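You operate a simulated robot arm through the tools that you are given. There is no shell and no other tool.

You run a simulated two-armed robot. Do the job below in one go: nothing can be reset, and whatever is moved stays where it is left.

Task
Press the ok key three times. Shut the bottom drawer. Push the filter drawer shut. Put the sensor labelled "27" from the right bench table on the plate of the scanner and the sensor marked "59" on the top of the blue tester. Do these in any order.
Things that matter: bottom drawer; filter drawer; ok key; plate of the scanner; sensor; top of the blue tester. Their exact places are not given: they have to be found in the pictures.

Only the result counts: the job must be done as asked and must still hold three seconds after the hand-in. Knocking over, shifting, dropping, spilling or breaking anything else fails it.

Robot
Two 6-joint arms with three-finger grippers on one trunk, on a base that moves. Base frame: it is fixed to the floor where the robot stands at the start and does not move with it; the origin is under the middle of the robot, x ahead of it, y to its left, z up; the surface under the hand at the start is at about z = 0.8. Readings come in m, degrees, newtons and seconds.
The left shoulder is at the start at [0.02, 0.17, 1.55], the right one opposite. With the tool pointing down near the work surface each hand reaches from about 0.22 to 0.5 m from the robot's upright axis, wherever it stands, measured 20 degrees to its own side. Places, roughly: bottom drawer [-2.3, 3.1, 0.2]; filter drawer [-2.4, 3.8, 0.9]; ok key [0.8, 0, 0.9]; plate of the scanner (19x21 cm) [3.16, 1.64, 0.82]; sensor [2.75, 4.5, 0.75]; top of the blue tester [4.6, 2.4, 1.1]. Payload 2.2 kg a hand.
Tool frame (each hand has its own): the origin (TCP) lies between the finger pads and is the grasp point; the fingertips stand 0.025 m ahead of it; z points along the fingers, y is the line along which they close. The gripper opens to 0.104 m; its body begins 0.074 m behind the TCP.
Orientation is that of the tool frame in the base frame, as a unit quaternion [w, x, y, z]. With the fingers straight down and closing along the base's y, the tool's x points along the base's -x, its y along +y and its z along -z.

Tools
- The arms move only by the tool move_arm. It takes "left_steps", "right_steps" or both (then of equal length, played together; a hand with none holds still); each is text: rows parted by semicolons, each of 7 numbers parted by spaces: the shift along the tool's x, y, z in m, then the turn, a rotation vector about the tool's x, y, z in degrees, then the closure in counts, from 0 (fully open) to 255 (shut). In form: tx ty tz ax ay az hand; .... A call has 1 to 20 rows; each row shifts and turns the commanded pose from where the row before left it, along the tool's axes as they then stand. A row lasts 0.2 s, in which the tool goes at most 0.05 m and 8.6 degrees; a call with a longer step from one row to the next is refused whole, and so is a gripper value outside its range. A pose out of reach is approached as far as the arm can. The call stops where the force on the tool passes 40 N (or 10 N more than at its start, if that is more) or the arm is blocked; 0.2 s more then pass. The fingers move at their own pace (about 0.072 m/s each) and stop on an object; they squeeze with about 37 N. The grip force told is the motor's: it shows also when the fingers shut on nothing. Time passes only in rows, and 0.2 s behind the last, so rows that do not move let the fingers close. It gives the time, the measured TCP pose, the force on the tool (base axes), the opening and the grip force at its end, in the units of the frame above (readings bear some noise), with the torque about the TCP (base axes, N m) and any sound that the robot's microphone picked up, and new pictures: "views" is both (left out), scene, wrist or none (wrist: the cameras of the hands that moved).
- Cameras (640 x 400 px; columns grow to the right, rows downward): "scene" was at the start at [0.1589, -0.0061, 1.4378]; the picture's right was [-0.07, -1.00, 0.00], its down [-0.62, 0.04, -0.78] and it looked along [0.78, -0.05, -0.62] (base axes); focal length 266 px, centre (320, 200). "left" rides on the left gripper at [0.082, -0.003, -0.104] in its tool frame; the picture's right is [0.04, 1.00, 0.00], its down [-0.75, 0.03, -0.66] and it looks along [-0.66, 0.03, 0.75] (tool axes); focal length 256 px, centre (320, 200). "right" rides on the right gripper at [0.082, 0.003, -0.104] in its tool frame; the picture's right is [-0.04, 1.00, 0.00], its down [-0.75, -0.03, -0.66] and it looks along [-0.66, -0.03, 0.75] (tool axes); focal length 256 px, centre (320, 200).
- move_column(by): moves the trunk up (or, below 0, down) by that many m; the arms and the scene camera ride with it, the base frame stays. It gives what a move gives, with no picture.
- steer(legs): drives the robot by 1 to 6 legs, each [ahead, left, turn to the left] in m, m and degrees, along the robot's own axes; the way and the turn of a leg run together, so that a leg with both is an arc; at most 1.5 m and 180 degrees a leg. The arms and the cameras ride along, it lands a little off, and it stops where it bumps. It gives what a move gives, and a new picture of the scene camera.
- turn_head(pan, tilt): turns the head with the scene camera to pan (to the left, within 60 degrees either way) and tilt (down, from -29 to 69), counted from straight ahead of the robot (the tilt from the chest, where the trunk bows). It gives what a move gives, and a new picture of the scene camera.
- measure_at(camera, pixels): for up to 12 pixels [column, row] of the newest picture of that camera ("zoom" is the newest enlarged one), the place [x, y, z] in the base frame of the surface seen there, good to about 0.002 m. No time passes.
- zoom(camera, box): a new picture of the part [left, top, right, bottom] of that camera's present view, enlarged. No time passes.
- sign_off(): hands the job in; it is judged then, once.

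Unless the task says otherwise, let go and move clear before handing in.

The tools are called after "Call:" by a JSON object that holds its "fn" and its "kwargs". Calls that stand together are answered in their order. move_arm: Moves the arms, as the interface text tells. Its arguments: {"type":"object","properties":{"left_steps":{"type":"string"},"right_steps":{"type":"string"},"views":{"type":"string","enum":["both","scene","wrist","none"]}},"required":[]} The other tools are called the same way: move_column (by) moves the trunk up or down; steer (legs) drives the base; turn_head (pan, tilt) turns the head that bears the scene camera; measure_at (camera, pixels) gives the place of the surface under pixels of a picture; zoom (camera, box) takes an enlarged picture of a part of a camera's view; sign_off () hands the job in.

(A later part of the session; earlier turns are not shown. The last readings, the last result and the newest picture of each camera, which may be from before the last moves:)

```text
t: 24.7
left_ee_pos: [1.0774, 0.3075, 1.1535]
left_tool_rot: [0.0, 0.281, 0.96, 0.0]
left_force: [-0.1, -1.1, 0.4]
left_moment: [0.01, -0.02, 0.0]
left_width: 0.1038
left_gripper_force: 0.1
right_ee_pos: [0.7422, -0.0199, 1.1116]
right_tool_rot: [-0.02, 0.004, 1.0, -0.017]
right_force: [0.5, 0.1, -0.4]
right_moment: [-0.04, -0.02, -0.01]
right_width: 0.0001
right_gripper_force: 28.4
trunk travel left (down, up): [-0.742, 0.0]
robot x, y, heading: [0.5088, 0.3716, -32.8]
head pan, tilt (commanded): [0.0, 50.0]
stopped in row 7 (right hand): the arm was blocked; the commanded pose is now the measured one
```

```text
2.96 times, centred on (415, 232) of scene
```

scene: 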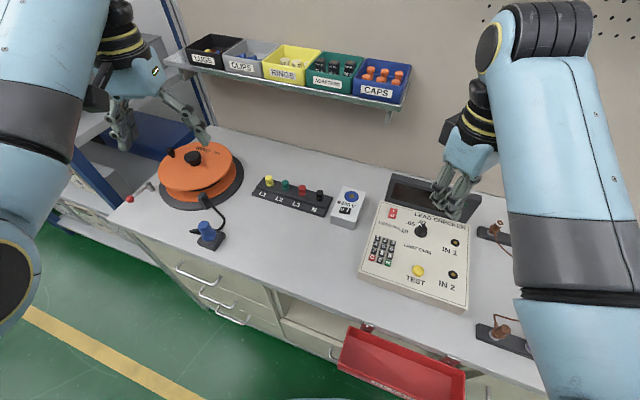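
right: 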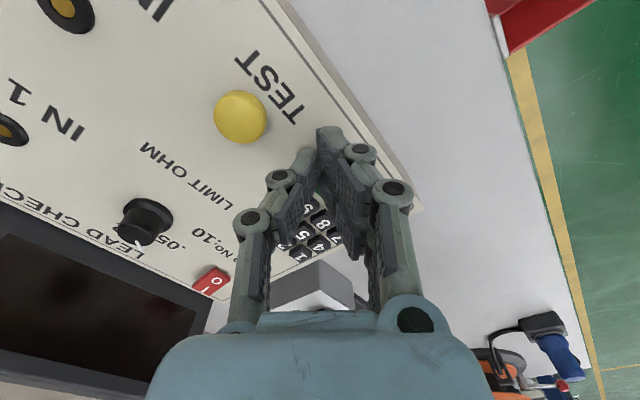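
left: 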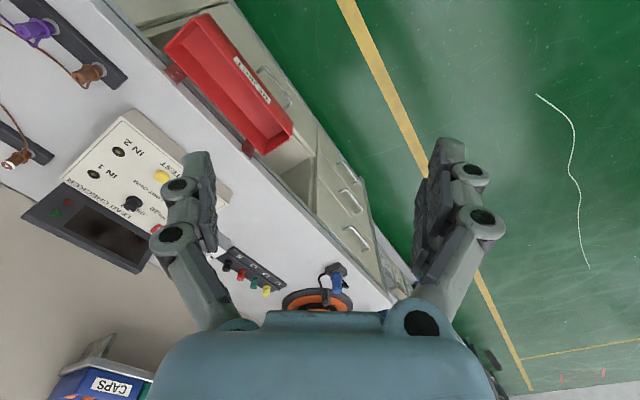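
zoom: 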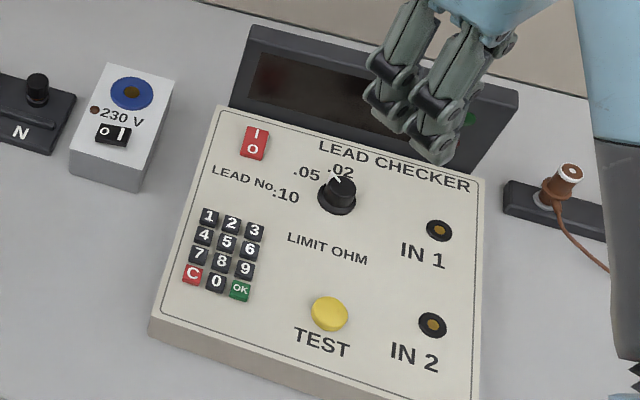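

The OK key was pressed three times and the checker looks untouched. I'll turn the right tool back in line with the robot, opening it, then back off from the bench and look down the room.

Call:
{"fn": "move_arm", "kwargs": {"right_steps": "0 0 0.01 0 0 8.2 255; 0 0 0 0 0 8.2 200; 0 0 0 0 0 8.2 100; 0 0 0 0 0 8.2 0; 0 0 0 0 0 0 0", "views": "none"}}

Call:
{"fn": "steer", "kwargs": {"legs": [[-0.25, 0, 0], [0, 0, 70]]}}

Call:
{"fn": "turn_head", "kwargs": {"pan": 0, "tilt": 15}}

```text
t: 25.9
left_ee_pos: [1.0782, 0.3089, 1.156]
left_tool_rot: [0.0, 0.281, 0.96, 0.0]
left_force: [0.4, 1.2, 0.0]
left_moment: [-0.03, 0.02, -0.04]
left_width: 0.1039
left_gripper_force: 0.0
right_ee_pos: [0.7423, -0.0187, 1.1024]
right_tool_rot: [-0.014, 0.286, 0.958, -0.021]
right_force: [0.7, -0.2, -0.4]
right_moment: [-0.01, -0.04, 0.02]
right_width: 0.104
right_gripper_force: 0.0
trunk travel left (down, up): [-0.742, 0.0]
robot x, y, heading: [0.5076, 0.366, -32.7]
head pan, tilt (commanded): [0.0, 50.0]
```

```text
t: 30.7
left_ee_pos: [0.5601, 1.0158, 1.1542]
left_tool_rot: [-0.001, -0.313, 0.95, 0.0]
left_force: [0.1, -0.4, 0.5]
left_moment: [-0.03, 0.03, 0.01]
left_width: 0.104
left_gripper_force: 0.0
right_ee_pos: [0.7454, 0.5844, 1.1014]
right_tool_rot: [0.0, -0.307, 0.951, -0.026]
right_force: [0.1, -0.5, -0.8]
right_moment: [0.04, -0.02, 0.0]
right_width: 0.1042
right_gripper_force: 0.0
trunk travel left (down, up): [-0.742, 0.0]
robot x, y, heading: [0.2982, 0.5041, 36.3]
head pan, tilt (commanded): [0.0, 50.0]
```

scene: 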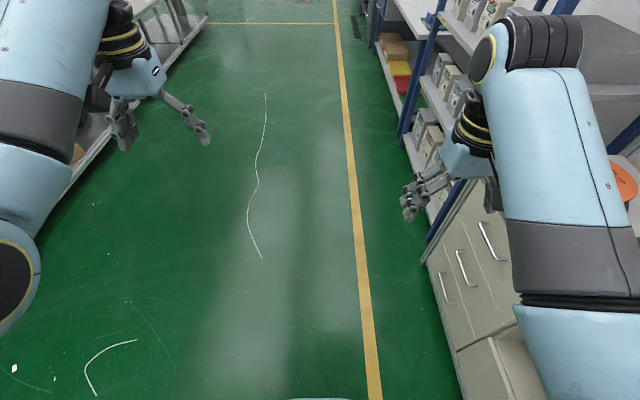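

```text
t: 31.8
left_ee_pos: [0.56, 1.0154, 1.1537]
left_tool_rot: [0.0, -0.312, 0.95, -0.001]
left_force: [0.3, 0.0, 0.9]
left_moment: [-0.01, -0.02, 0.0]
left_width: 0.1041
left_gripper_force: 0.1
right_ee_pos: [0.745, 0.5851, 1.101]
right_tool_rot: [0.001, -0.307, 0.951, -0.026]
right_force: [-0.4, 0.4, 0.4]
right_moment: [-0.01, 0.03, -0.03]
right_width: 0.1038
right_gripper_force: 0.1
trunk travel left (down, up): [-0.742, 0.0]
robot x, y, heading: [0.2956, 0.5032, 36.5]
head pan, tilt (commanded): [0.0, 15.0]
```

scene: 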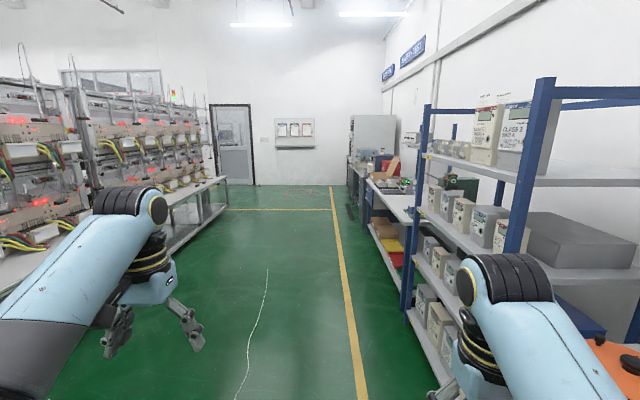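

The corridor runs along heading 36°, with racks of benches at left and shelving and benches at right. I'll look further left, toward the drawers' rough places.

Call:
{"fn": "turn_head", "kwargs": {"pan": 60, "tilt": 15}}

Call:
{"fn": "steer", "kwargs": {"legs": [[0, 0, 90]]}}

```text
t: 33.0
left_ee_pos: [0.5581, 1.0147, 1.1547]
left_tool_rot: [0.0, -0.312, 0.95, 0.0]
left_force: [-0.4, -0.7, 0.2]
left_moment: [-0.02, -0.01, -0.02]
left_width: 0.1039
left_gripper_force: 0.1
right_ee_pos: [0.7465, 0.5855, 1.1021]
right_tool_rot: [0.0, -0.307, 0.951, -0.026]
right_force: [-0.1, -0.2, -0.4]
right_moment: [-0.01, 0.0, 0.04]
right_width: 0.1041
right_gripper_force: 0.1
trunk travel left (down, up): [-0.742, 0.0]
robot x, y, heading: [0.2998, 0.5042, 36.3]
head pan, tilt (commanded): [60.0, 15.0]
```

scene: 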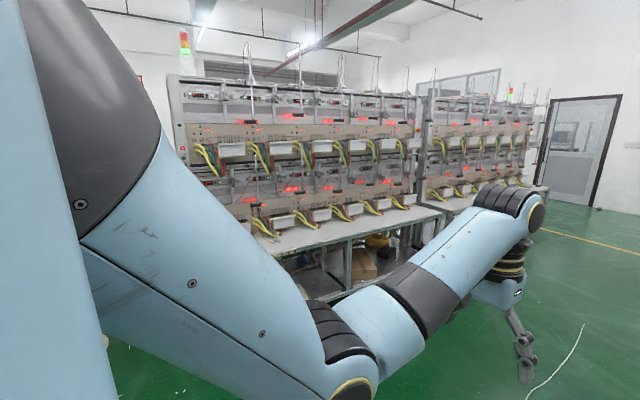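

```text
t: 37.2
left_ee_pos: [-0.2073, 0.7738, 1.1538]
left_tool_rot: [-0.001, 0.889, -0.459, 0.001]
left_force: [0.7, -0.1, -0.3]
left_moment: [0.0, 0.0, 0.01]
left_width: 0.1041
left_gripper_force: 0.0
right_ee_pos: [0.225, 0.9527, 1.1028]
right_tool_rot: [-0.018, 0.887, -0.462, 0.018]
right_force: [-0.1, -0.2, 0.5]
right_moment: [0.01, 0.02, -0.01]
right_width: 0.1044
right_gripper_force: 0.0
trunk travel left (down, up): [-0.742, 0.0]
robot x, y, heading: [0.299, 0.5043, 125.4]
head pan, tilt (commanded): [60.0, 15.0]
```

scene: 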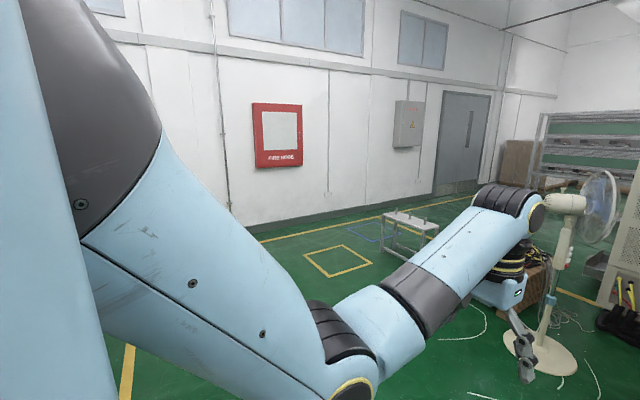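

Now looking along about 185°; there's a fan, a small white table and a door. I'll look straight ahead (125°) and to the right.

Call:
{"fn": "turn_head", "kwargs": {"pan": 20, "tilt": 15}}

Call:
{"fn": "measure_at", "kwargs": {"camera": "scene", "pixels": [[320, 200], [320, 300]]}}

Call:
{"fn": "turn_head", "kwargs": {"pan": -15, "tilt": 15}}

```text
t: 38.3
left_ee_pos: [-0.2072, 0.7747, 1.1539]
left_tool_rot: [0.0, 0.889, -0.458, 0.0]
left_force: [-0.4, 0.3, 0.3]
left_moment: [-0.01, -0.03, 0.03]
left_width: 0.1039
left_gripper_force: 0.0
right_ee_pos: [0.2237, 0.953, 1.1045]
right_tool_rot: [-0.018, 0.887, -0.462, 0.018]
right_force: [0.1, -1.1, -0.3]
right_moment: [0.03, 0.01, -0.01]
right_width: 0.1039
right_gripper_force: 0.1
trunk travel left (down, up): [-0.742, 0.0]
robot x, y, heading: [0.2973, 0.5011, 125.7]
head pan, tilt (commanded): [20.0, 15.0]
```

scene: 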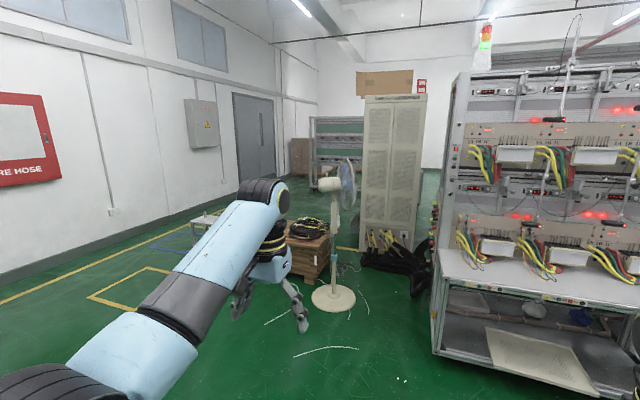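

```text
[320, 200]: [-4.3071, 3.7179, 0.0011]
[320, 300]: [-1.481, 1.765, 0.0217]
```

```text
t: 39.3
left_ee_pos: [-0.2073, 0.774, 1.1541]
left_tool_rot: [0.0, 0.889, -0.458, 0.0]
left_force: [0.4, 0.4, 1.0]
left_moment: [-0.02, -0.03, 0.02]
left_width: 0.1041
left_gripper_force: 0.1
right_ee_pos: [0.2251, 0.9525, 1.1027]
right_tool_rot: [-0.018, 0.886, -0.462, 0.019]
right_force: [-0.4, -0.6, 0.3]
right_moment: [0.02, 0.01, 0.03]
right_width: 0.104
right_gripper_force: 0.0
trunk travel left (down, up): [-0.742, 0.0]
robot x, y, heading: [0.2962, 0.5032, 125.3]
head pan, tilt (commanded): [-15.0, 15.0]
```

scene: 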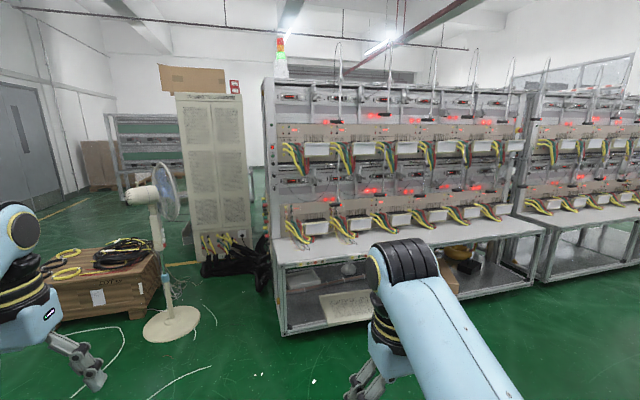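

The tall pale cabinet at about (213,180) lies in the drawers' direction. I'll zoom on it and measure points around it.

Call:
{"fn": "measure_at", "kwargs": {"camera": "scene", "pixels": [[185, 150], [215, 150], [240, 150], [215, 220], [165, 325], [100, 270], [285, 330], [160, 270], [270, 150], [250, 175], [85, 275], [270, 255]]}}

Call:
{"fn": "zoom", "kwargs": {"camera": "scene", "box": [100, 50, 300, 350]}}

```text
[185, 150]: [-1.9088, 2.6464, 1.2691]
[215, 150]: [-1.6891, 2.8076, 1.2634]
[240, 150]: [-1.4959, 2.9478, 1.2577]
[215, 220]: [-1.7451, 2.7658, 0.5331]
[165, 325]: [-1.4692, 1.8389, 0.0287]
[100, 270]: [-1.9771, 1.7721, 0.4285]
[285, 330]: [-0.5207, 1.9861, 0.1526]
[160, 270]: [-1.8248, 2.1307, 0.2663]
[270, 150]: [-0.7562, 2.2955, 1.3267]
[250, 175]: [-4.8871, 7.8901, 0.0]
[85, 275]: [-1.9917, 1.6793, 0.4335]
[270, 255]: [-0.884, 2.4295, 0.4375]
```

```text
1.33 times, centred on (200, 200) of scene
```

zoom: 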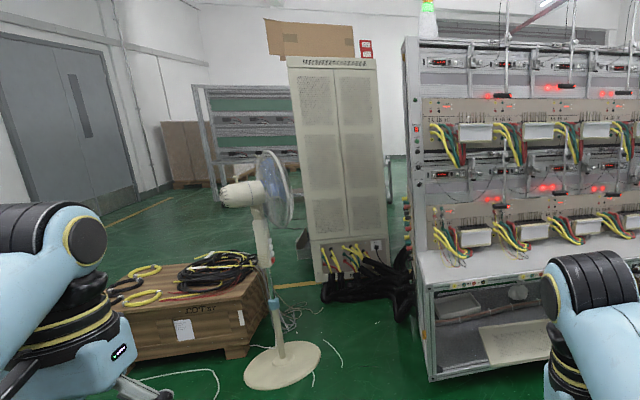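

The cabinet's face spans [−1.91,2.65] to [−1.5,2.95], so the drawers must be on its far side. I need a route around; I'll look left and measure the box, the yellow-marked floor, the small table and the wall.

Call:
{"fn": "turn_head", "kwargs": {"pan": 35, "tilt": 15}}

Call:
{"fn": "measure_at", "kwargs": {"camera": "scene", "pixels": [[320, 150], [320, 200], [420, 190], [410, 240], [200, 200], [330, 230], [480, 180], [500, 250], [460, 230], [100, 150], [250, 160], [400, 160]]}}

```text
t: 40.5
left_ee_pos: [-0.2091, 0.7735, 1.1549]
left_tool_rot: [0.0, 0.889, -0.459, 0.0]
left_force: [0.6, -0.3, 0.4]
left_moment: [0.0, -0.03, 0.01]
left_width: 0.1038
left_gripper_force: 0.1
right_ee_pos: [0.2248, 0.9521, 1.1022]
right_tool_rot: [-0.019, 0.887, -0.461, 0.018]
right_force: [-0.4, 0.1, 0.2]
right_moment: [-0.02, -0.01, -0.03]
right_width: 0.104
right_gripper_force: 0.1
trunk travel left (down, up): [-0.742, 0.0]
robot x, y, heading: [0.2962, 0.5028, 125.6]
head pan, tilt (commanded): [35.0, 15.0]
```

scene: 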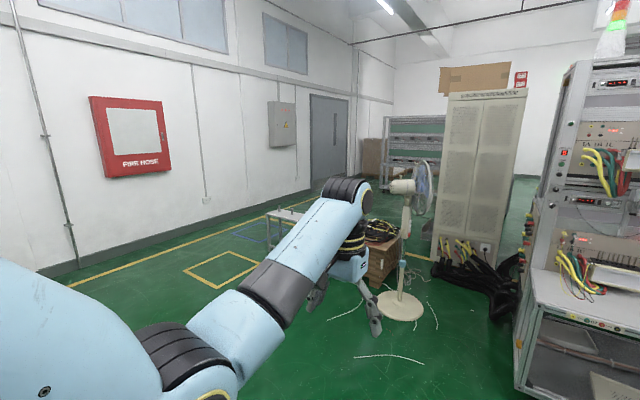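

```text
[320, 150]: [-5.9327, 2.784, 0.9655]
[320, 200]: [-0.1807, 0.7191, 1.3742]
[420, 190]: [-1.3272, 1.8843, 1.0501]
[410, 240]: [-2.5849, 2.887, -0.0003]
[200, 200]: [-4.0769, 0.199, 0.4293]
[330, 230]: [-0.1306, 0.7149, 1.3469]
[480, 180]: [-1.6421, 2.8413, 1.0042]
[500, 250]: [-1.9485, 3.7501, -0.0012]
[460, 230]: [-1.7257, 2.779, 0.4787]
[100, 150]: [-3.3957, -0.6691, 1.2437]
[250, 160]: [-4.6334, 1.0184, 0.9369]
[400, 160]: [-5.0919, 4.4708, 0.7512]
```

The near floor toward −u (the robot's left) looks free up to the wall at about 3 m. I'll drive left past the box and look again.

Call:
{"fn": "steer", "kwargs": {"legs": [[0.3, 1.0, 0]]}}

Call:
{"fn": "turn_head", "kwargs": {"pan": 5, "tilt": 20}}

```text
t: 45.9
left_ee_pos: [-1.1965, 0.4416, 1.1537]
left_tool_rot: [0.001, 0.888, -0.46, 0.0]
left_force: [0.5, -1.0, -0.1]
left_moment: [0.01, 0.0, -0.02]
left_width: 0.1039
left_gripper_force: 0.1
right_ee_pos: [-0.7627, 0.6174, 1.1022]
right_tool_rot: [-0.018, 0.885, -0.464, 0.019]
right_force: [0.2, 0.4, -0.4]
right_moment: [-0.01, 0.02, -0.03]
right_width: 0.1042
right_gripper_force: 0.0
trunk travel left (down, up): [-0.742, 0.0]
robot x, y, heading: [-0.6897, 0.1725, 125.1]
head pan, tilt (commanded): [35.0, 15.0]
```

scene: 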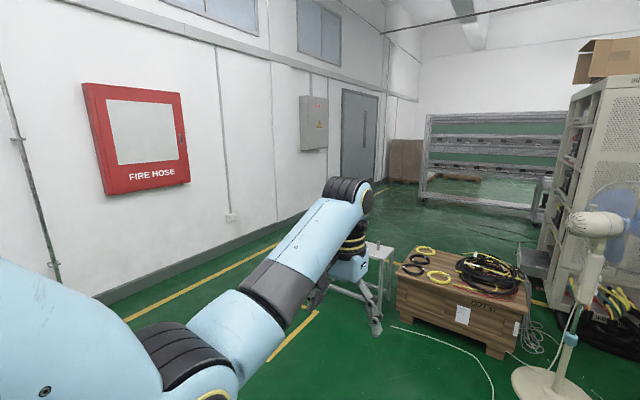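

```text
t: 46.8
left_ee_pos: [-1.1972, 0.4419, 1.1541]
left_tool_rot: [0.0, 0.888, -0.461, 0.0]
left_force: [0.5, -0.5, -0.2]
left_moment: [-0.02, 0.0, 0.02]
left_width: 0.1039
left_gripper_force: 0.0
right_ee_pos: [-0.7627, 0.619, 1.1031]
right_tool_rot: [-0.018, 0.886, -0.464, 0.018]
right_force: [-0.4, 0.4, 0.9]
right_moment: [-0.03, -0.03, -0.01]
right_width: 0.1039
right_gripper_force: 0.1
trunk travel left (down, up): [-0.742, 0.0]
robot x, y, heading: [-0.6884, 0.1657, 125.3]
head pan, tilt (commanded): [5.0, 20.0]
```

scene: 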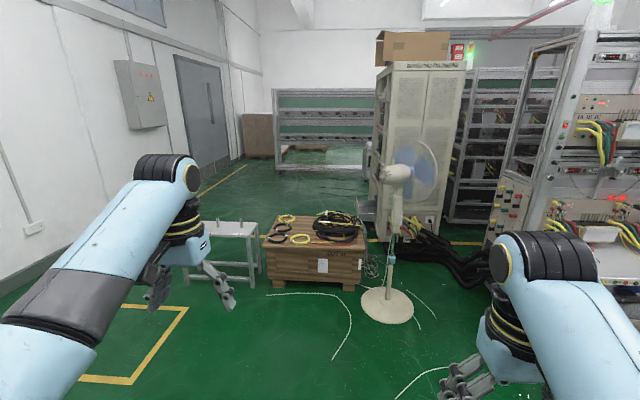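

The cabinet's left side (about (375,180)) seems to hold the open drawers. I'll zoom there.

Call:
{"fn": "zoom", "kwargs": {"camera": "scene", "box": [330, 50, 490, 250]}}

Call:
{"fn": "measure_at", "kwargs": {"camera": "scene", "pixels": [[365, 210], [378, 210], [378, 150], [378, 100], [230, 225], [255, 280], [190, 280], [300, 245], [360, 280], [275, 270], [385, 315], [330, 175]]}}

```text
2.00 times, centred on (410, 150) of scene
```

zoom: 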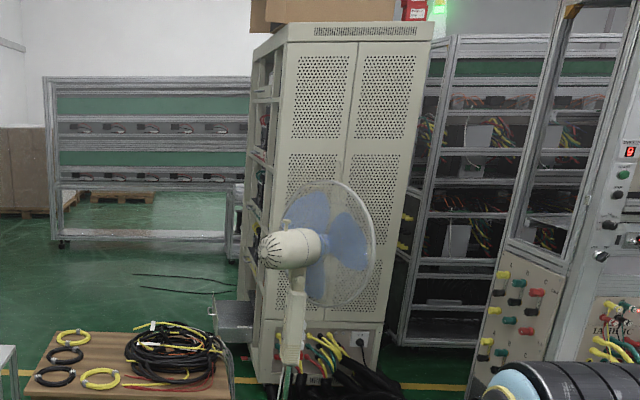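

```text
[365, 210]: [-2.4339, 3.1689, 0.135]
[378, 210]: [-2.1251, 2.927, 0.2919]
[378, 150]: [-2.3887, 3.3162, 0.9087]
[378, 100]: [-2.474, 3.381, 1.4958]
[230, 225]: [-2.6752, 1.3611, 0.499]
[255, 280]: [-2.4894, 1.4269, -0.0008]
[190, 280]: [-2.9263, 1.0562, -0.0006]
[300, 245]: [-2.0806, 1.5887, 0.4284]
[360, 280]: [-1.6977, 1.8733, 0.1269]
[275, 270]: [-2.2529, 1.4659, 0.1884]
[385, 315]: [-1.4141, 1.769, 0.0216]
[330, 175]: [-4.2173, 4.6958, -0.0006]
```

The bottom drawer sticks out low on the cabinet's left side near [−2.4,3.1,0.15–0.3]. The route leads around the small white table (left end near [−2.93,1.06]); I'll drive left, then forward along the wall, keeping about 0.6 m from both.

Call:
{"fn": "steer", "kwargs": {"legs": [[0, 0, 1.6], [0, 0.95, 0], [0, 0.93, 0]]}}

Call:
{"fn": "measure_at", "kwargs": {"camera": "scene", "pixels": [[320, 300], [320, 200], [450, 220], [200, 200]]}}

```text
t: 56.6
left_ee_pos: [-2.7102, -0.6759, 1.1532]
left_tool_rot: [-0.001, 0.89, -0.455, 0.0]
left_force: [-0.4, 0.1, 0.1]
left_moment: [-0.01, 0.0, -0.01]
left_width: 0.1041
left_gripper_force: 0.1
right_ee_pos: [-2.2788, -0.4925, 1.1019]
right_tool_rot: [-0.019, 0.888, -0.459, 0.018]
right_force: [0.2, -0.1, -0.9]
right_moment: [-0.03, 0.02, -0.02]
right_width: 0.104
right_gripper_force: 0.0
trunk travel left (down, up): [-0.742, 0.0]
robot x, y, heading: [-2.2017, -0.9403, 125.9]
head pan, tilt (commanded): [5.0, 20.0]
```

scene: 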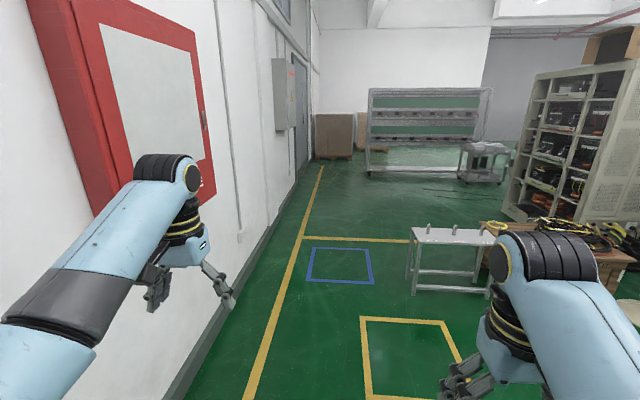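

```text
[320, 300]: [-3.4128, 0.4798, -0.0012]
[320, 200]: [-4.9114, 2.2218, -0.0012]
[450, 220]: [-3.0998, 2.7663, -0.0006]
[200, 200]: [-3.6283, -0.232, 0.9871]
```

The lane along the wall is free; the white table is right of it at (450,240). I'll drive ahead 2.7 m.

Call:
{"fn": "steer", "kwargs": {"legs": [[1.35, 0, 0.5], [1.35, 0, 0]]}}

Call:
{"fn": "turn_head", "kwargs": {"pan": -50, "tilt": 20}}

```text
t: 69.7
left_ee_pos: [-4.3001, 1.4954, 1.154]
left_tool_rot: [0.0, 0.891, -0.453, 0.0]
left_force: [-0.3, 0.1, -0.2]
left_moment: [-0.01, -0.02, 0.01]
left_width: 0.1041
left_gripper_force: 0.1
right_ee_pos: [-3.8696, 1.6805, 1.1026]
right_tool_rot: [-0.018, 0.89, -0.456, 0.018]
right_force: [-0.7, 0.0, 0.1]
right_moment: [0.0, 0.01, -0.03]
right_width: 0.1041
right_gripper_force: 0.1
trunk travel left (down, up): [-0.742, 0.0]
robot x, y, heading: [-3.7932, 1.2343, 126.3]
head pan, tilt (commanded): [5.0, 20.0]
```

scene: 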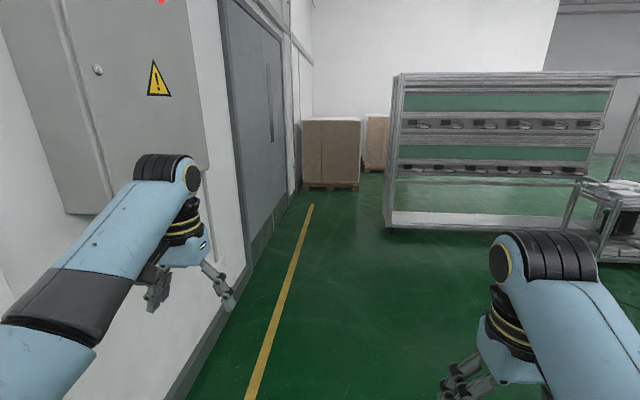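

```text
t: 70.9
left_ee_pos: [-4.3, 1.495, 1.1553]
left_tool_rot: [0.001, 0.892, -0.453, 0.0]
left_force: [-0.5, -0.3, -0.2]
left_moment: [0.01, 0.01, 0.01]
left_width: 0.104
left_gripper_force: 0.0
right_ee_pos: [-3.8696, 1.6799, 1.1025]
right_tool_rot: [-0.018, 0.889, -0.457, 0.019]
right_force: [-0.2, -0.8, -0.2]
right_moment: [-0.02, -0.02, 0.02]
right_width: 0.104
right_gripper_force: 0.0
trunk travel left (down, up): [-0.742, 0.0]
robot x, y, heading: [-3.7929, 1.2317, 126.1]
head pan, tilt (commanded): [-50.0, 20.0]
```

scene: 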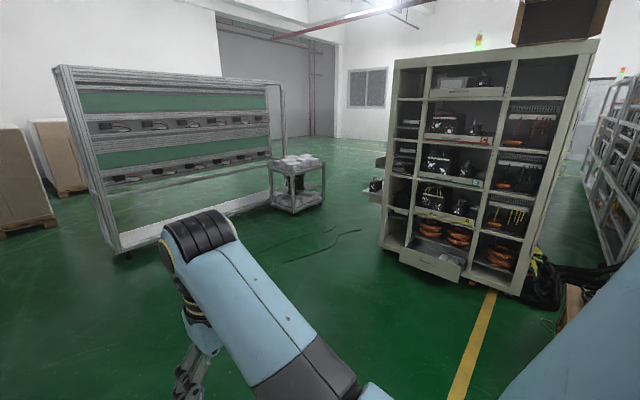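

Now the cabinet's shelf side shows: the open bottom drawer at (430,262), and something sticking out at its back side near (378,180), likely the filter drawer. I'll zoom and measure.

Call:
{"fn": "zoom", "kwargs": {"camera": "scene", "box": [350, 130, 550, 300]}}

Call:
{"fn": "measure_at", "kwargs": {"camera": "scene", "pixels": [[405, 255], [458, 272], [430, 266], [412, 237], [462, 253], [378, 160], [378, 185], [390, 160], [390, 250], [515, 290], [395, 100], [575, 100]]}}

```text
2.35 times, centred on (450, 215) of scene
```

zoom: 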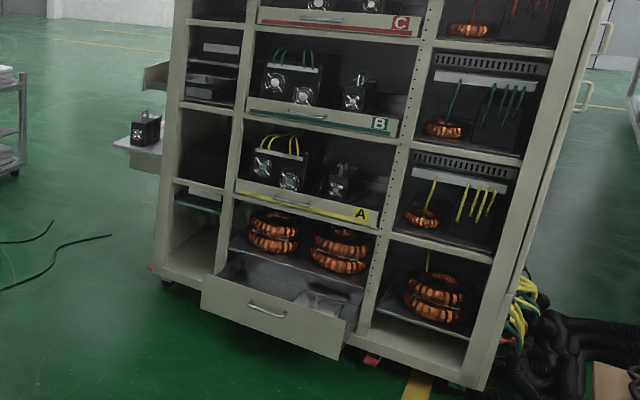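

```text
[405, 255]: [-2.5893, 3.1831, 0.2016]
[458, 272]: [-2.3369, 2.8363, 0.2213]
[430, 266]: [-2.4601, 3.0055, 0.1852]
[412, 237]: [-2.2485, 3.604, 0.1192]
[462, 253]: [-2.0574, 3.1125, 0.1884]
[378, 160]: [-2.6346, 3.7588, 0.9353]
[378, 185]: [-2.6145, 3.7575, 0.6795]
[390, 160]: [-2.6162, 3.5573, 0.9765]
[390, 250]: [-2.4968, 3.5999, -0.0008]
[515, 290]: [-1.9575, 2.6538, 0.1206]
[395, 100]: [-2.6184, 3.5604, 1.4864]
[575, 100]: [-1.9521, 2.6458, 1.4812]
```

The drawer front lies in one plane (about [−2.46, 3.01, 0.19] at its center) and sticks out 0.2 m from the cabinet's side face; its closing direction is heading 36°. I'll turn to face that way and come partly toward it.

Call:
{"fn": "measure_at", "kwargs": {"camera": "scene", "pixels": [[295, 210], [270, 200], [322, 205], [300, 160], [125, 250], [280, 160], [375, 187], [372, 200]]}}

Call:
{"fn": "steer", "kwargs": {"legs": [[0, 0, -90.2], [0.9, 0.7, 0]]}}

Call:
{"fn": "turn_head", "kwargs": {"pan": 0, "tilt": 30}}

```text
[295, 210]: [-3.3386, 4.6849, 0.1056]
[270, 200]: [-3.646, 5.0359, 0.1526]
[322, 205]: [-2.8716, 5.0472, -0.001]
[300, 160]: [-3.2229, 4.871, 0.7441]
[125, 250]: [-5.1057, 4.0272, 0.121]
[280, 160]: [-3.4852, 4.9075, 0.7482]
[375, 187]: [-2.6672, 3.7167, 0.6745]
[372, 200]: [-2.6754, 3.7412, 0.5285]
```

```text
t: 80.6
left_ee_pos: [-3.2051, 2.8384, 1.1535]
left_tool_rot: [0.0, -0.306, 0.952, 0.0]
left_force: [0.4, 0.4, -1.2]
left_moment: [-0.02, -0.01, 0.02]
left_width: 0.1039
left_gripper_force: 0.1
right_ee_pos: [-3.0251, 2.4047, 1.1023]
right_tool_rot: [0.0, -0.302, 0.953, -0.025]
right_force: [0.2, -0.1, 0.4]
right_moment: [-0.01, 0.02, -0.02]
right_width: 0.1042
right_gripper_force: 0.0
trunk travel left (down, up): [-0.742, 0.0]
robot x, y, heading: [-3.4726, 2.3296, 35.5]
head pan, tilt (commanded): [-50.0, 20.0]
```

scene: 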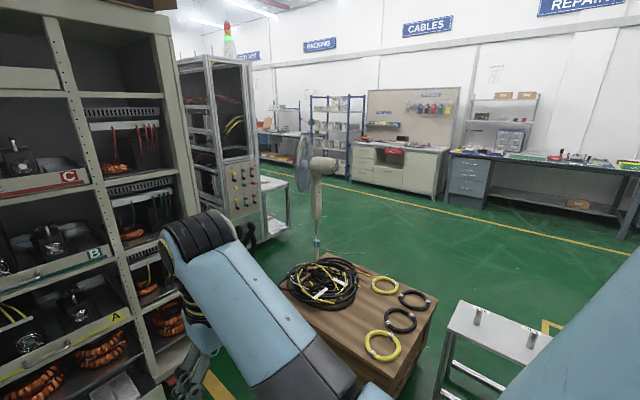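

```text
t: 81.8
left_ee_pos: [-3.2065, 2.8385, 1.1535]
left_tool_rot: [0.001, -0.306, 0.952, 0.0]
left_force: [0.4, -1.0, 0.0]
left_moment: [-0.01, 0.02, 0.02]
left_width: 0.104
left_gripper_force: 0.1
right_ee_pos: [-3.0253, 2.4058, 1.1024]
right_tool_rot: [0.0, -0.302, 0.953, -0.026]
right_force: [-0.2, -0.1, -0.2]
right_moment: [-0.02, -0.01, -0.01]
right_width: 0.1042
right_gripper_force: 0.1
trunk travel left (down, up): [-0.742, 0.0]
robot x, y, heading: [-3.4733, 2.3322, 35.5]
head pan, tilt (commanded): [0.0, 30.0]
```

scene: 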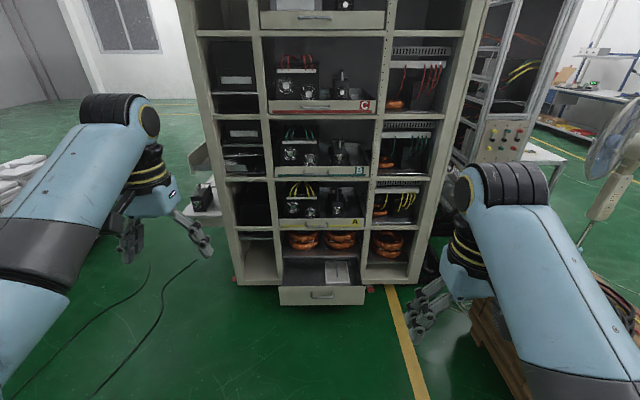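

The bottom drawer is dead ahead at (322,295), and two things stick out on the left at (200,160) and (200,200). I'll zoom in on both.

Call:
{"fn": "zoom", "kwargs": {"camera": "scene", "box": [170, 120, 290, 220]}}

Call:
{"fn": "zoom", "kwargs": {"camera": "scene", "box": [250, 225, 400, 320]}}

Call:
{"fn": "measure_at", "kwargs": {"camera": "zoom", "pixels": [[142, 265], [505, 258], [142, 330], [495, 325], [305, 295], [275, 292], [345, 292], [305, 325], [305, 270], [305, 240]]}}

```text
4.00 times, centred on (230, 170) of scene
```

zoom: 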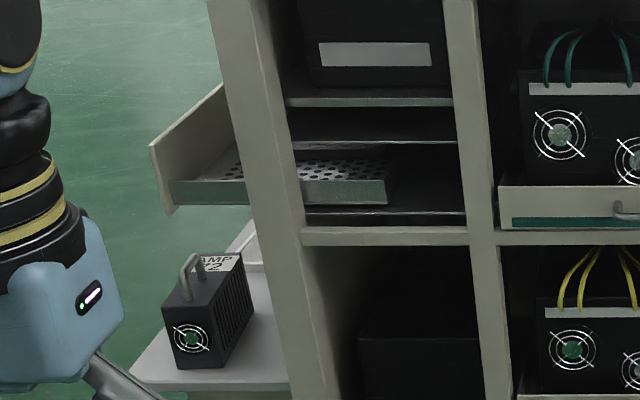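

```text
4.21 times, centred on (325, 272) of scene
```

zoom: 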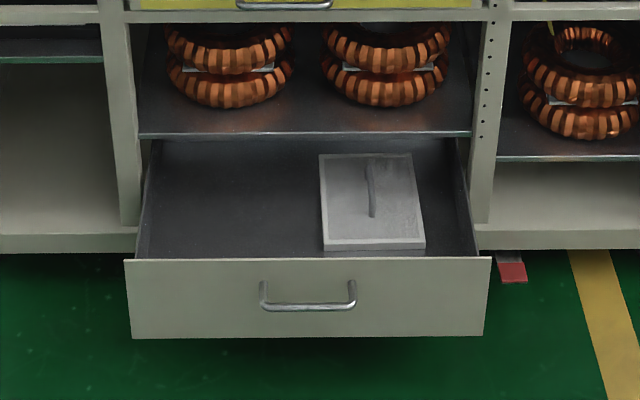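

```text
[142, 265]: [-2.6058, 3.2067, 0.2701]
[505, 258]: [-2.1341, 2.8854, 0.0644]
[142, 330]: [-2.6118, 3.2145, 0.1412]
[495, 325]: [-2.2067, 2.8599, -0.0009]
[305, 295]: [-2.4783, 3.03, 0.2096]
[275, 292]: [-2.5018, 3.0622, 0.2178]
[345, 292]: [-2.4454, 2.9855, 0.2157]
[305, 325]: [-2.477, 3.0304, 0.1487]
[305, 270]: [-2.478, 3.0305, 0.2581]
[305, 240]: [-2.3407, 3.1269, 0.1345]
```

The bottom drawer front is at z 0.14–0.27 with its handle at the middle; I'll push it beside the handle. First I'll straighten the right tool, close the fingers and bring the hand lower and closer to the body.

Call:
{"fn": "move_arm", "kwargs": {"right_steps": "0 0 0.03 -2.84 -0.9 0 100; 0 0 0.04 0 0 0 200; 0 0 0.04 0 0 0 255; 0 0 0.04 0 0 0 255; 0 0 0.04 0 0 0 255; 0 0 0.04 0 0 0 255; 0.03 0.02 0 0 0 0 255; 0.03 0.02 0 0 0 0 255; 0.03 0.02 0 0 0 0 255; 0.02 0 0 0 0 0 255; 0 0 0 0 0 0 255", "views": "none"}}

Call:
{"fn": "move_column", "kwargs": {"by": -0.6}}

```text
t: 84.4
left_ee_pos: [-3.2069, 2.8379, 1.1534]
left_tool_rot: [0.0, -0.306, 0.952, 0.0]
left_force: [0.2, 0.1, -1.2]
left_moment: [-0.01, 0.0, -0.01]
left_width: 0.1037
left_gripper_force: 0.0
right_ee_pos: [-3.1202, 2.369, 0.8717]
right_tool_rot: [0.017, -0.305, 0.952, -0.023]
right_force: [0.4, 0.2, -0.2]
right_moment: [0.0, -0.03, 0.0]
right_width: 0.0001
right_gripper_force: 28.7
trunk travel left (down, up): [-0.742, 0.0]
robot x, y, heading: [-3.4752, 2.3305, 35.8]
head pan, tilt (commanded): [0.0, 30.0]
stopped in row 11 (right hand): the arm was blocked; the commanded pose is now the measured one
```

```text
refused: -0.6 is not a number from -0.4 to 0.4
```

The right hand stands at 0.31 m ahead, near its inner limit, which is fine. The left hand would come too close to the cabinet, so I'll pull it back too, then lower the trunk in two steps.

Call:
{"fn": "move_arm", "kwargs": {"left_steps": "0 0 0.05 0 0 0 0; 0 0 0.05 0 0 0 0; 0 0 0.05 0 0 0 0; 0.04 0 0 0 0 0 0; 0.04 0 0 0 0 0 0; 0.04 0 0 0 0 0 0; 0.04 0 0 0 0 0 0; 0 0 0 0 0 0 0", "views": "none"}}

Call:
{"fn": "move_column", "kwargs": {"by": -0.35}}

Call:
{"fn": "move_column", "kwargs": {"by": -0.3}}

Call:
{"fn": "turn_head", "kwargs": {"pan": 0, "tilt": 45}}

```text
t: 86.2
left_ee_pos: [-3.3366, 2.7446, 1.0028]
left_tool_rot: [0.0, -0.305, 0.952, -0.001]
left_force: [-0.1, -0.3, -0.4]
left_moment: [-0.01, -0.01, -0.01]
left_width: 0.1042
left_gripper_force: 0.1
right_ee_pos: [-3.121, 2.3694, 0.8721]
right_tool_rot: [0.016, -0.305, 0.952, -0.023]
right_force: [0.9, -0.2, -0.4]
right_moment: [-0.03, 0.03, -0.01]
right_width: 0.0
right_gripper_force: 28.0
trunk travel left (down, up): [-0.742, 0.0]
robot x, y, heading: [-3.4753, 2.3316, 35.8]
head pan, tilt (commanded): [0.0, 30.0]
```

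```text
t: 89.6
left_ee_pos: [-3.3353, 2.7443, 0.6551]
left_tool_rot: [0.0, -0.306, 0.952, 0.0]
left_force: [0.8, -0.4, 1.0]
left_moment: [0.0, 0.03, 0.03]
left_width: 0.1042
left_gripper_force: 0.1
right_ee_pos: [-3.1211, 2.3647, 0.5221]
right_tool_rot: [0.016, -0.305, 0.952, -0.026]
right_force: [0.0, 0.1, 0.3]
right_moment: [0.04, -0.02, 0.02]
right_width: 0.0
right_gripper_force: 28.4
trunk travel left (down, up): [-0.392, 0.35]
robot x, y, heading: [-3.4723, 2.3291, 35.2]
head pan, tilt (commanded): [0.0, 30.0]
```

```text
t: 92.6
left_ee_pos: [-3.3354, 2.745, 0.3539]
left_tool_rot: [0.001, -0.305, 0.952, 0.001]
left_force: [0.8, -0.4, 1.0]
left_moment: [0.0, 0.0, -0.02]
left_width: 0.1037
left_gripper_force: 0.1
right_ee_pos: [-3.1193, 2.3483, 0.2184]
right_tool_rot: [0.013, -0.312, 0.949, -0.039]
right_force: [1.0, -0.2, 0.4]
right_moment: [0.01, 0.0, -0.01]
right_width: 0.0002
right_gripper_force: 28.2
trunk travel left (down, up): [-0.092, 0.65]
robot x, y, heading: [-3.4705, 2.3294, 35.7]
head pan, tilt (commanded): [0.0, 30.0]
```

```text
t: 93.4
left_ee_pos: [-3.3372, 2.7453, 0.3535]
left_tool_rot: [0.0, -0.305, 0.952, 0.0]
left_force: [-0.2, 0.3, -1.6]
left_moment: [0.02, 0.01, 0.01]
left_width: 0.104
left_gripper_force: 0.0
right_ee_pos: [-3.1177, 2.3494, 0.218]
right_tool_rot: [0.015, -0.311, 0.949, -0.039]
right_force: [0.1, 0.5, -0.1]
right_moment: [-0.04, -0.01, 0.0]
right_width: 0.0
right_gripper_force: 28.5
trunk travel left (down, up): [-0.092, 0.65]
robot x, y, heading: [-3.4737, 2.3331, 35.7]
head pan, tilt (commanded): [0.0, 45.0]
```

scene: 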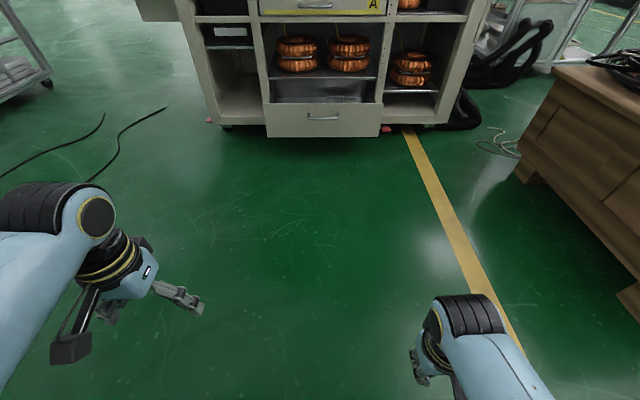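

The right hand drifted slightly while lowering, so something near the body was pressing on the arm. I'll move it 6 cm forward and straighten the tilt, then read again.

Call:
{"fn": "move_arm", "kwargs": {"right_steps": "-0.03 0 0 -2 0 0 255; -0.03 0 0 -2 0 0 255; 0 0 0 0 0 0 255; 0 0 0 0 0 0 255", "views": "both"}}

```text
t: 94.4
left_ee_pos: [-3.3364, 2.7445, 0.3544]
left_tool_rot: [-0.001, -0.305, 0.952, 0.0]
left_force: [0.4, 0.7, 0.0]
left_moment: [0.01, 0.0, -0.02]
left_width: 0.1038
left_gripper_force: 0.1
right_ee_pos: [-3.0721, 2.4049, 0.2239]
right_tool_rot: [0.004, -0.305, 0.952, 0.012]
right_force: [-0.1, 1.3, 1.1]
right_moment: [-0.03, -0.03, -0.02]
right_width: 0.0
right_gripper_force: 28.4
trunk travel left (down, up): [-0.092, 0.65]
robot x, y, heading: [-3.4719, 2.3309, 35.6]
head pan, tilt (commanded): [0.0, 45.0]
```

scene: 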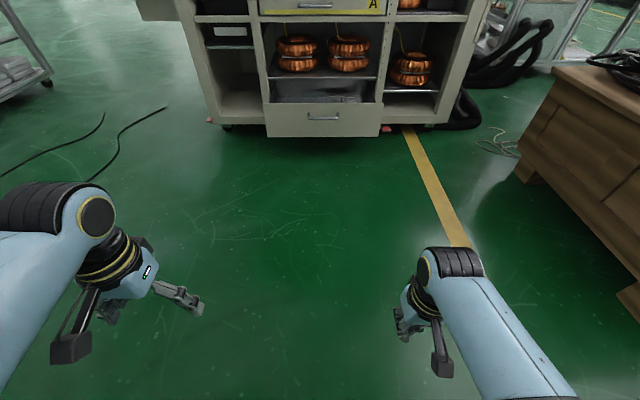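
right: 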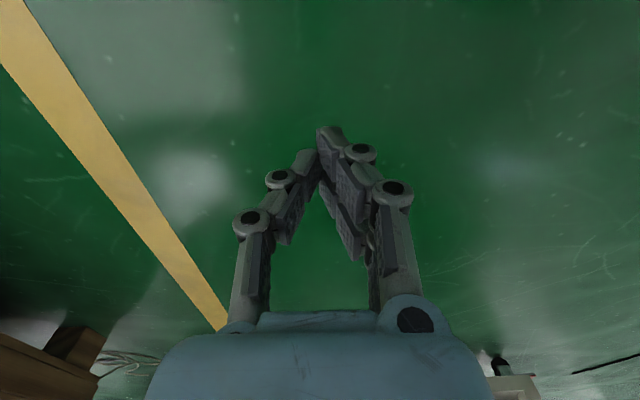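

The right hand is now free at 0.37 m ahead, lined up beside the drawer's handle. I'll drive ahead so that the fingers come just short of the drawer front.

Call:
{"fn": "steer", "kwargs": {"legs": [[0.78, 0, 0.4]]}}

Call:
{"fn": "measure_at", "kwargs": {"camera": "scene", "pixels": [[320, 200], [320, 240], [280, 230], [380, 230]]}}

```text
t: 98.6
left_ee_pos: [-2.7099, 3.2064, 0.3532]
left_tool_rot: [-0.001, -0.312, 0.95, 0.0]
left_force: [-0.6, -0.3, 0.9]
left_moment: [0.04, 0.02, 0.0]
left_width: 0.104
left_gripper_force: 0.1
right_ee_pos: [-2.442, 2.8693, 0.2232]
right_tool_rot: [0.005, -0.312, 0.95, 0.013]
right_force: [-0.2, -0.4, -0.9]
right_moment: [0.01, -0.01, 0.02]
right_width: 0.0
right_gripper_force: 28.4
trunk travel left (down, up): [-0.092, 0.65]
robot x, y, heading: [-2.8425, 2.7939, 36.4]
head pan, tilt (commanded): [0.0, 45.0]
```

scene: 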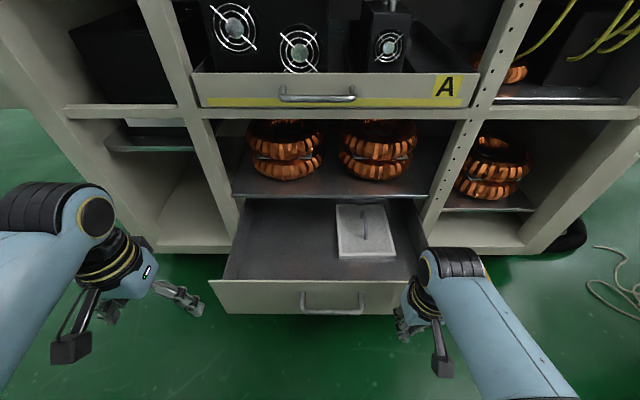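

```text
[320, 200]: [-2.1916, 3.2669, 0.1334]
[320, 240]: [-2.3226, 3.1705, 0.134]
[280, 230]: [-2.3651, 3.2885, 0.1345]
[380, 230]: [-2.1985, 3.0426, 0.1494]
```

The fingers are about 4 cm short of the front, right of the handle. I'll push forward with the arm in small steps and watch the force.

Call:
{"fn": "move_arm", "kwargs": {"right_steps": "-0.02 0 0 0 0 0 255; -0.015 0 0 0 0 0 255; -0.01 0 0 0 0 0 255; -0.01 0 0 0 0 0 255; -0.01 0 0 0 0 0 255; -0.01 0 0 0 0 0 255; -0.01 0 0 0 0 0 255; -0.01 0 0 0 0 0 255", "views": "both"}}

```text
t: 100.4
left_ee_pos: [-2.7099, 3.2062, 0.3536]
left_tool_rot: [0.001, -0.313, 0.95, 0.001]
left_force: [-0.4, -0.1, 0.1]
left_moment: [-0.02, 0.0, 0.0]
left_width: 0.1039
left_gripper_force: 0.0
right_ee_pos: [-2.3645, 2.9246, 0.2252]
right_tool_rot: [0.005, -0.311, 0.95, 0.012]
right_force: [-0.8, -0.4, -0.6]
right_moment: [-0.04, -0.04, -0.02]
right_width: 0.0
right_gripper_force: 28.3
trunk travel left (down, up): [-0.092, 0.65]
robot x, y, heading: [-2.8406, 2.7924, 36.4]
head pan, tilt (commanded): [0.0, 45.0]
```

scene: 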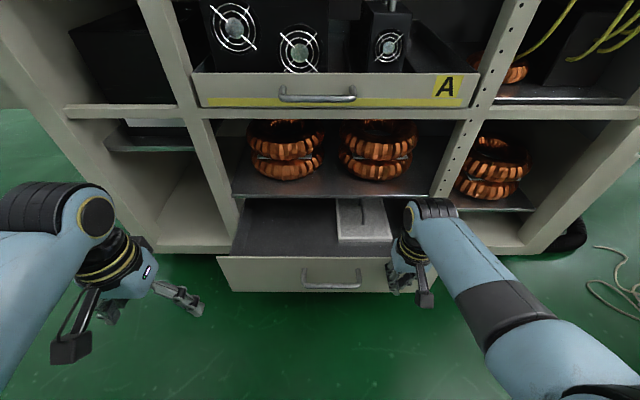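
right: 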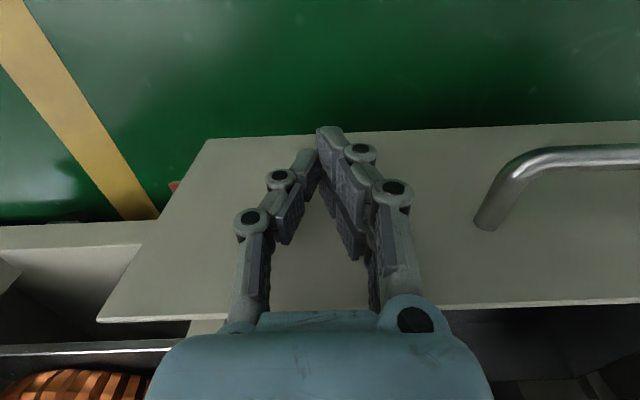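

The drawer slid about 5 cm in with almost no force. The gripper body would soon meet the shelf edges above the drawer, so I'll back off a little and tilt the fingers forward so that they lead.

Call:
{"fn": "move_arm", "kwargs": {"right_steps": "0.03 0 0 0 0 0 255; 0 0 0 0 -8 0 255; 0 0 0 0 -8 0 255; 0 0 0 0 -8 0 255; 0 0 0 0 -8 0 255; 0 0 0 0 -8 0 255; 0 0 0 0 0 0 255", "views": "both"}}

```text
t: 102.0
left_ee_pos: [-2.7102, 3.2057, 0.3532]
left_tool_rot: [0.001, -0.312, 0.95, 0.0]
left_force: [0.3, 0.1, -0.5]
left_moment: [-0.01, 0.0, 0.01]
left_width: 0.104
left_gripper_force: 0.1
right_ee_pos: [-2.3901, 2.9077, 0.2239]
right_tool_rot: [0.33, -0.289, 0.891, 0.118]
right_force: [0.1, 0.6, -0.1]
right_moment: [0.01, 0.01, 0.03]
right_width: 0.0
right_gripper_force: 28.2
trunk travel left (down, up): [-0.092, 0.65]
robot x, y, heading: [-2.8424, 2.792, 36.6]
head pan, tilt (commanded): [0.0, 45.0]
```

scene: 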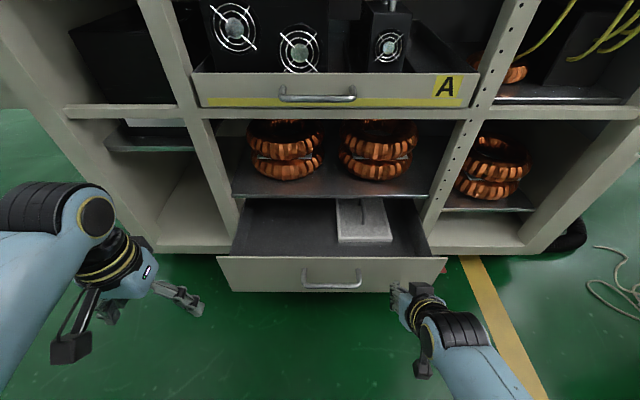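
right: 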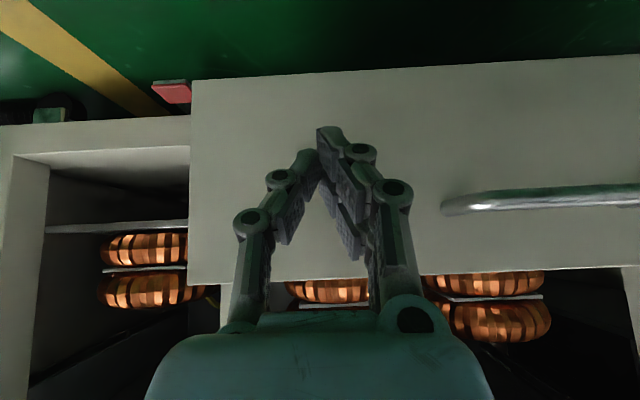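

The hand is tilted 40° with fingertips leading. I'll push forward horizontally 10 cm in 2 cm steps.

Call:
{"fn": "move_arm", "kwargs": {"right_steps": "-0.0115 0 0.0096 0 0 0 255; -0.0115 0 0.0096 0 0 0 255; -0.0115 0 0.0096 0 0 0 255; -0.0115 0 0.0096 0 0 0 255; -0.0115 0 0.0096 0 0 0 255; -0.0115 0 0.0096 0 0 0 255; -0.0115 0 0.0096 0 0 0 255; 0 0 0 0 0 0 255", "views": "both"}}

```text
t: 103.8
left_ee_pos: [-2.7097, 3.2057, 0.3552]
left_tool_rot: [0.001, -0.312, 0.95, 0.0]
left_force: [-1.3, 0.4, 0.2]
left_moment: [0.0, -0.01, 0.02]
left_width: 0.1042
left_gripper_force: 0.2
right_ee_pos: [-2.3042, 2.9708, 0.2272]
right_tool_rot: [0.329, -0.289, 0.891, 0.118]
right_force: [0.6, 0.1, 0.8]
right_moment: [0.0, -0.01, -0.02]
right_width: 0.0
right_gripper_force: 28.2
trunk travel left (down, up): [-0.092, 0.65]
robot x, y, heading: [-2.8415, 2.7915, 36.4]
head pan, tilt (commanded): [0.0, 45.0]
```

scene: 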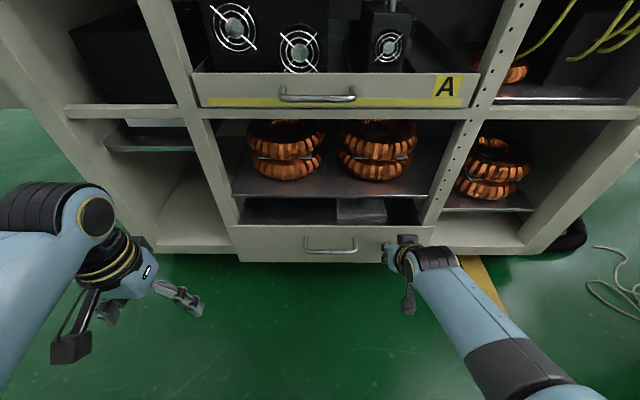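
right: 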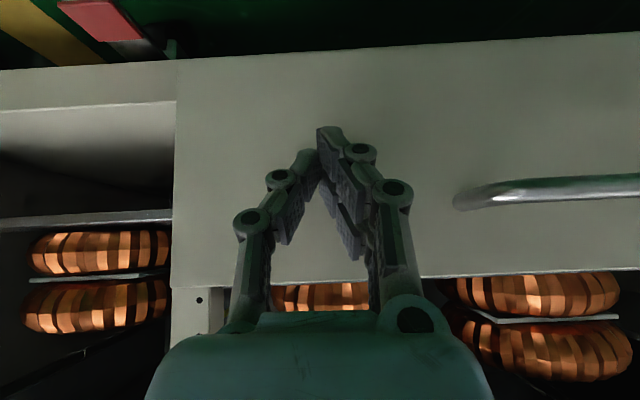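

The drawer is nearly in; about 6 cm remain. I'll keep pushing in 1 cm steps until it stops.

Call:
{"fn": "move_arm", "kwargs": {"right_steps": "-0.0077 0 0.0064 0 0 0 255; -0.0077 0 0.0064 0 0 0 255; -0.0077 0 0.0064 0 0 0 255; -0.0077 0 0.0064 0 0 0 255; -0.0077 0 0.0064 0 0 0 255; -0.0077 0 0.0064 0 0 0 255; -0.0077 0 0.0064 0 0 0 255; 0 0 0 0 0 0 255", "views": "both"}}

```text
t: 105.6
left_ee_pos: [-2.71, 3.2042, 0.3535]
left_tool_rot: [0.0, -0.313, 0.95, 0.0]
left_force: [-0.5, 0.1, -0.6]
left_moment: [-0.02, -0.01, -0.02]
left_width: 0.1043
left_gripper_force: 0.0
right_ee_pos: [-2.2503, 3.0109, 0.228]
right_tool_rot: [0.327, -0.288, 0.892, 0.118]
right_force: [-17.5, -10.7, 7.4]
right_moment: [0.16, -0.1, 0.2]
right_width: 0.0
right_gripper_force: 28.4
trunk travel left (down, up): [-0.092, 0.65]
robot x, y, heading: [-2.8411, 2.7909, 36.6]
head pan, tilt (commanded): [0.0, 45.0]
```

scene: 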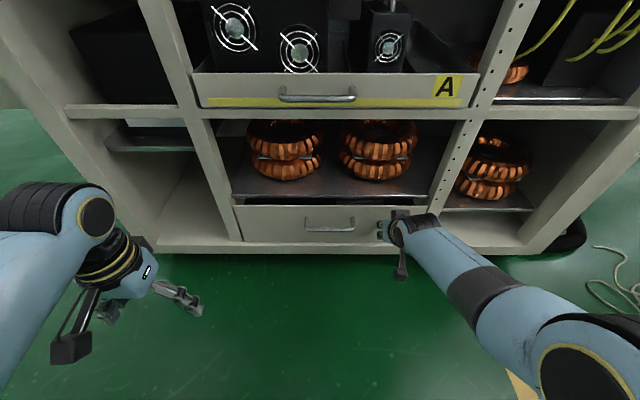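
right: 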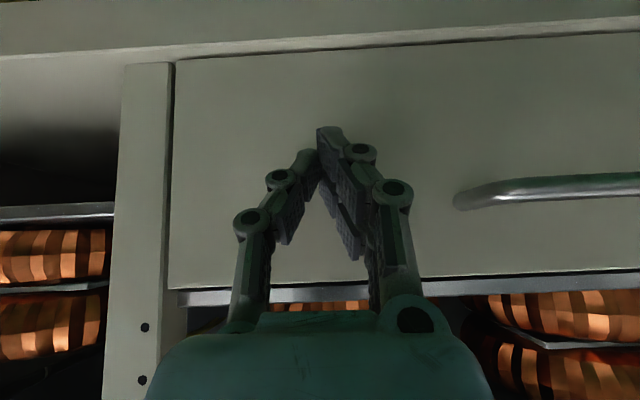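

The drawer hit its stop with about 20 N. I'll measure its front against the cabinet face to be sure it's flush.

Call:
{"fn": "measure_at", "kwargs": {"camera": "right", "pixels": [[200, 150], [145, 200], [230, 100], [500, 120], [450, 240], [140, 120], [560, 60], [560, 30]]}}

Call:
{"fn": "zoom", "kwargs": {"camera": "scene", "box": [200, 180, 460, 270]}}

```text
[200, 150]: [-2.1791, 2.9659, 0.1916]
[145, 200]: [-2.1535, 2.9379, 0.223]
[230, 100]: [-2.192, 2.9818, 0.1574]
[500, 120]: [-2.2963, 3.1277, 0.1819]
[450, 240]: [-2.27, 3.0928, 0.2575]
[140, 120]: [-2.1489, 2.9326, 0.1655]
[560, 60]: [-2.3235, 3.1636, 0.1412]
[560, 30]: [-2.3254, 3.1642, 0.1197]
```

```text
2.46 times, centred on (330, 225) of scene
```

zoom: 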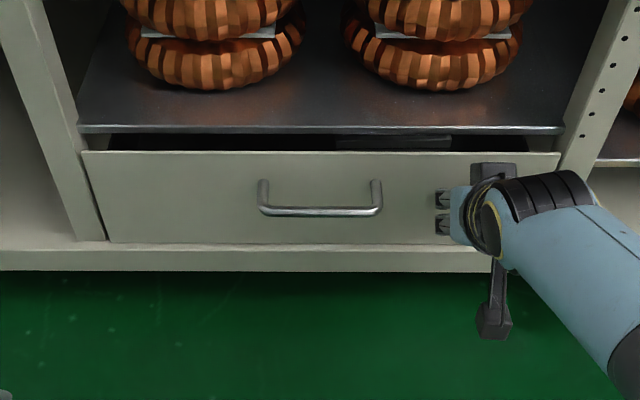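

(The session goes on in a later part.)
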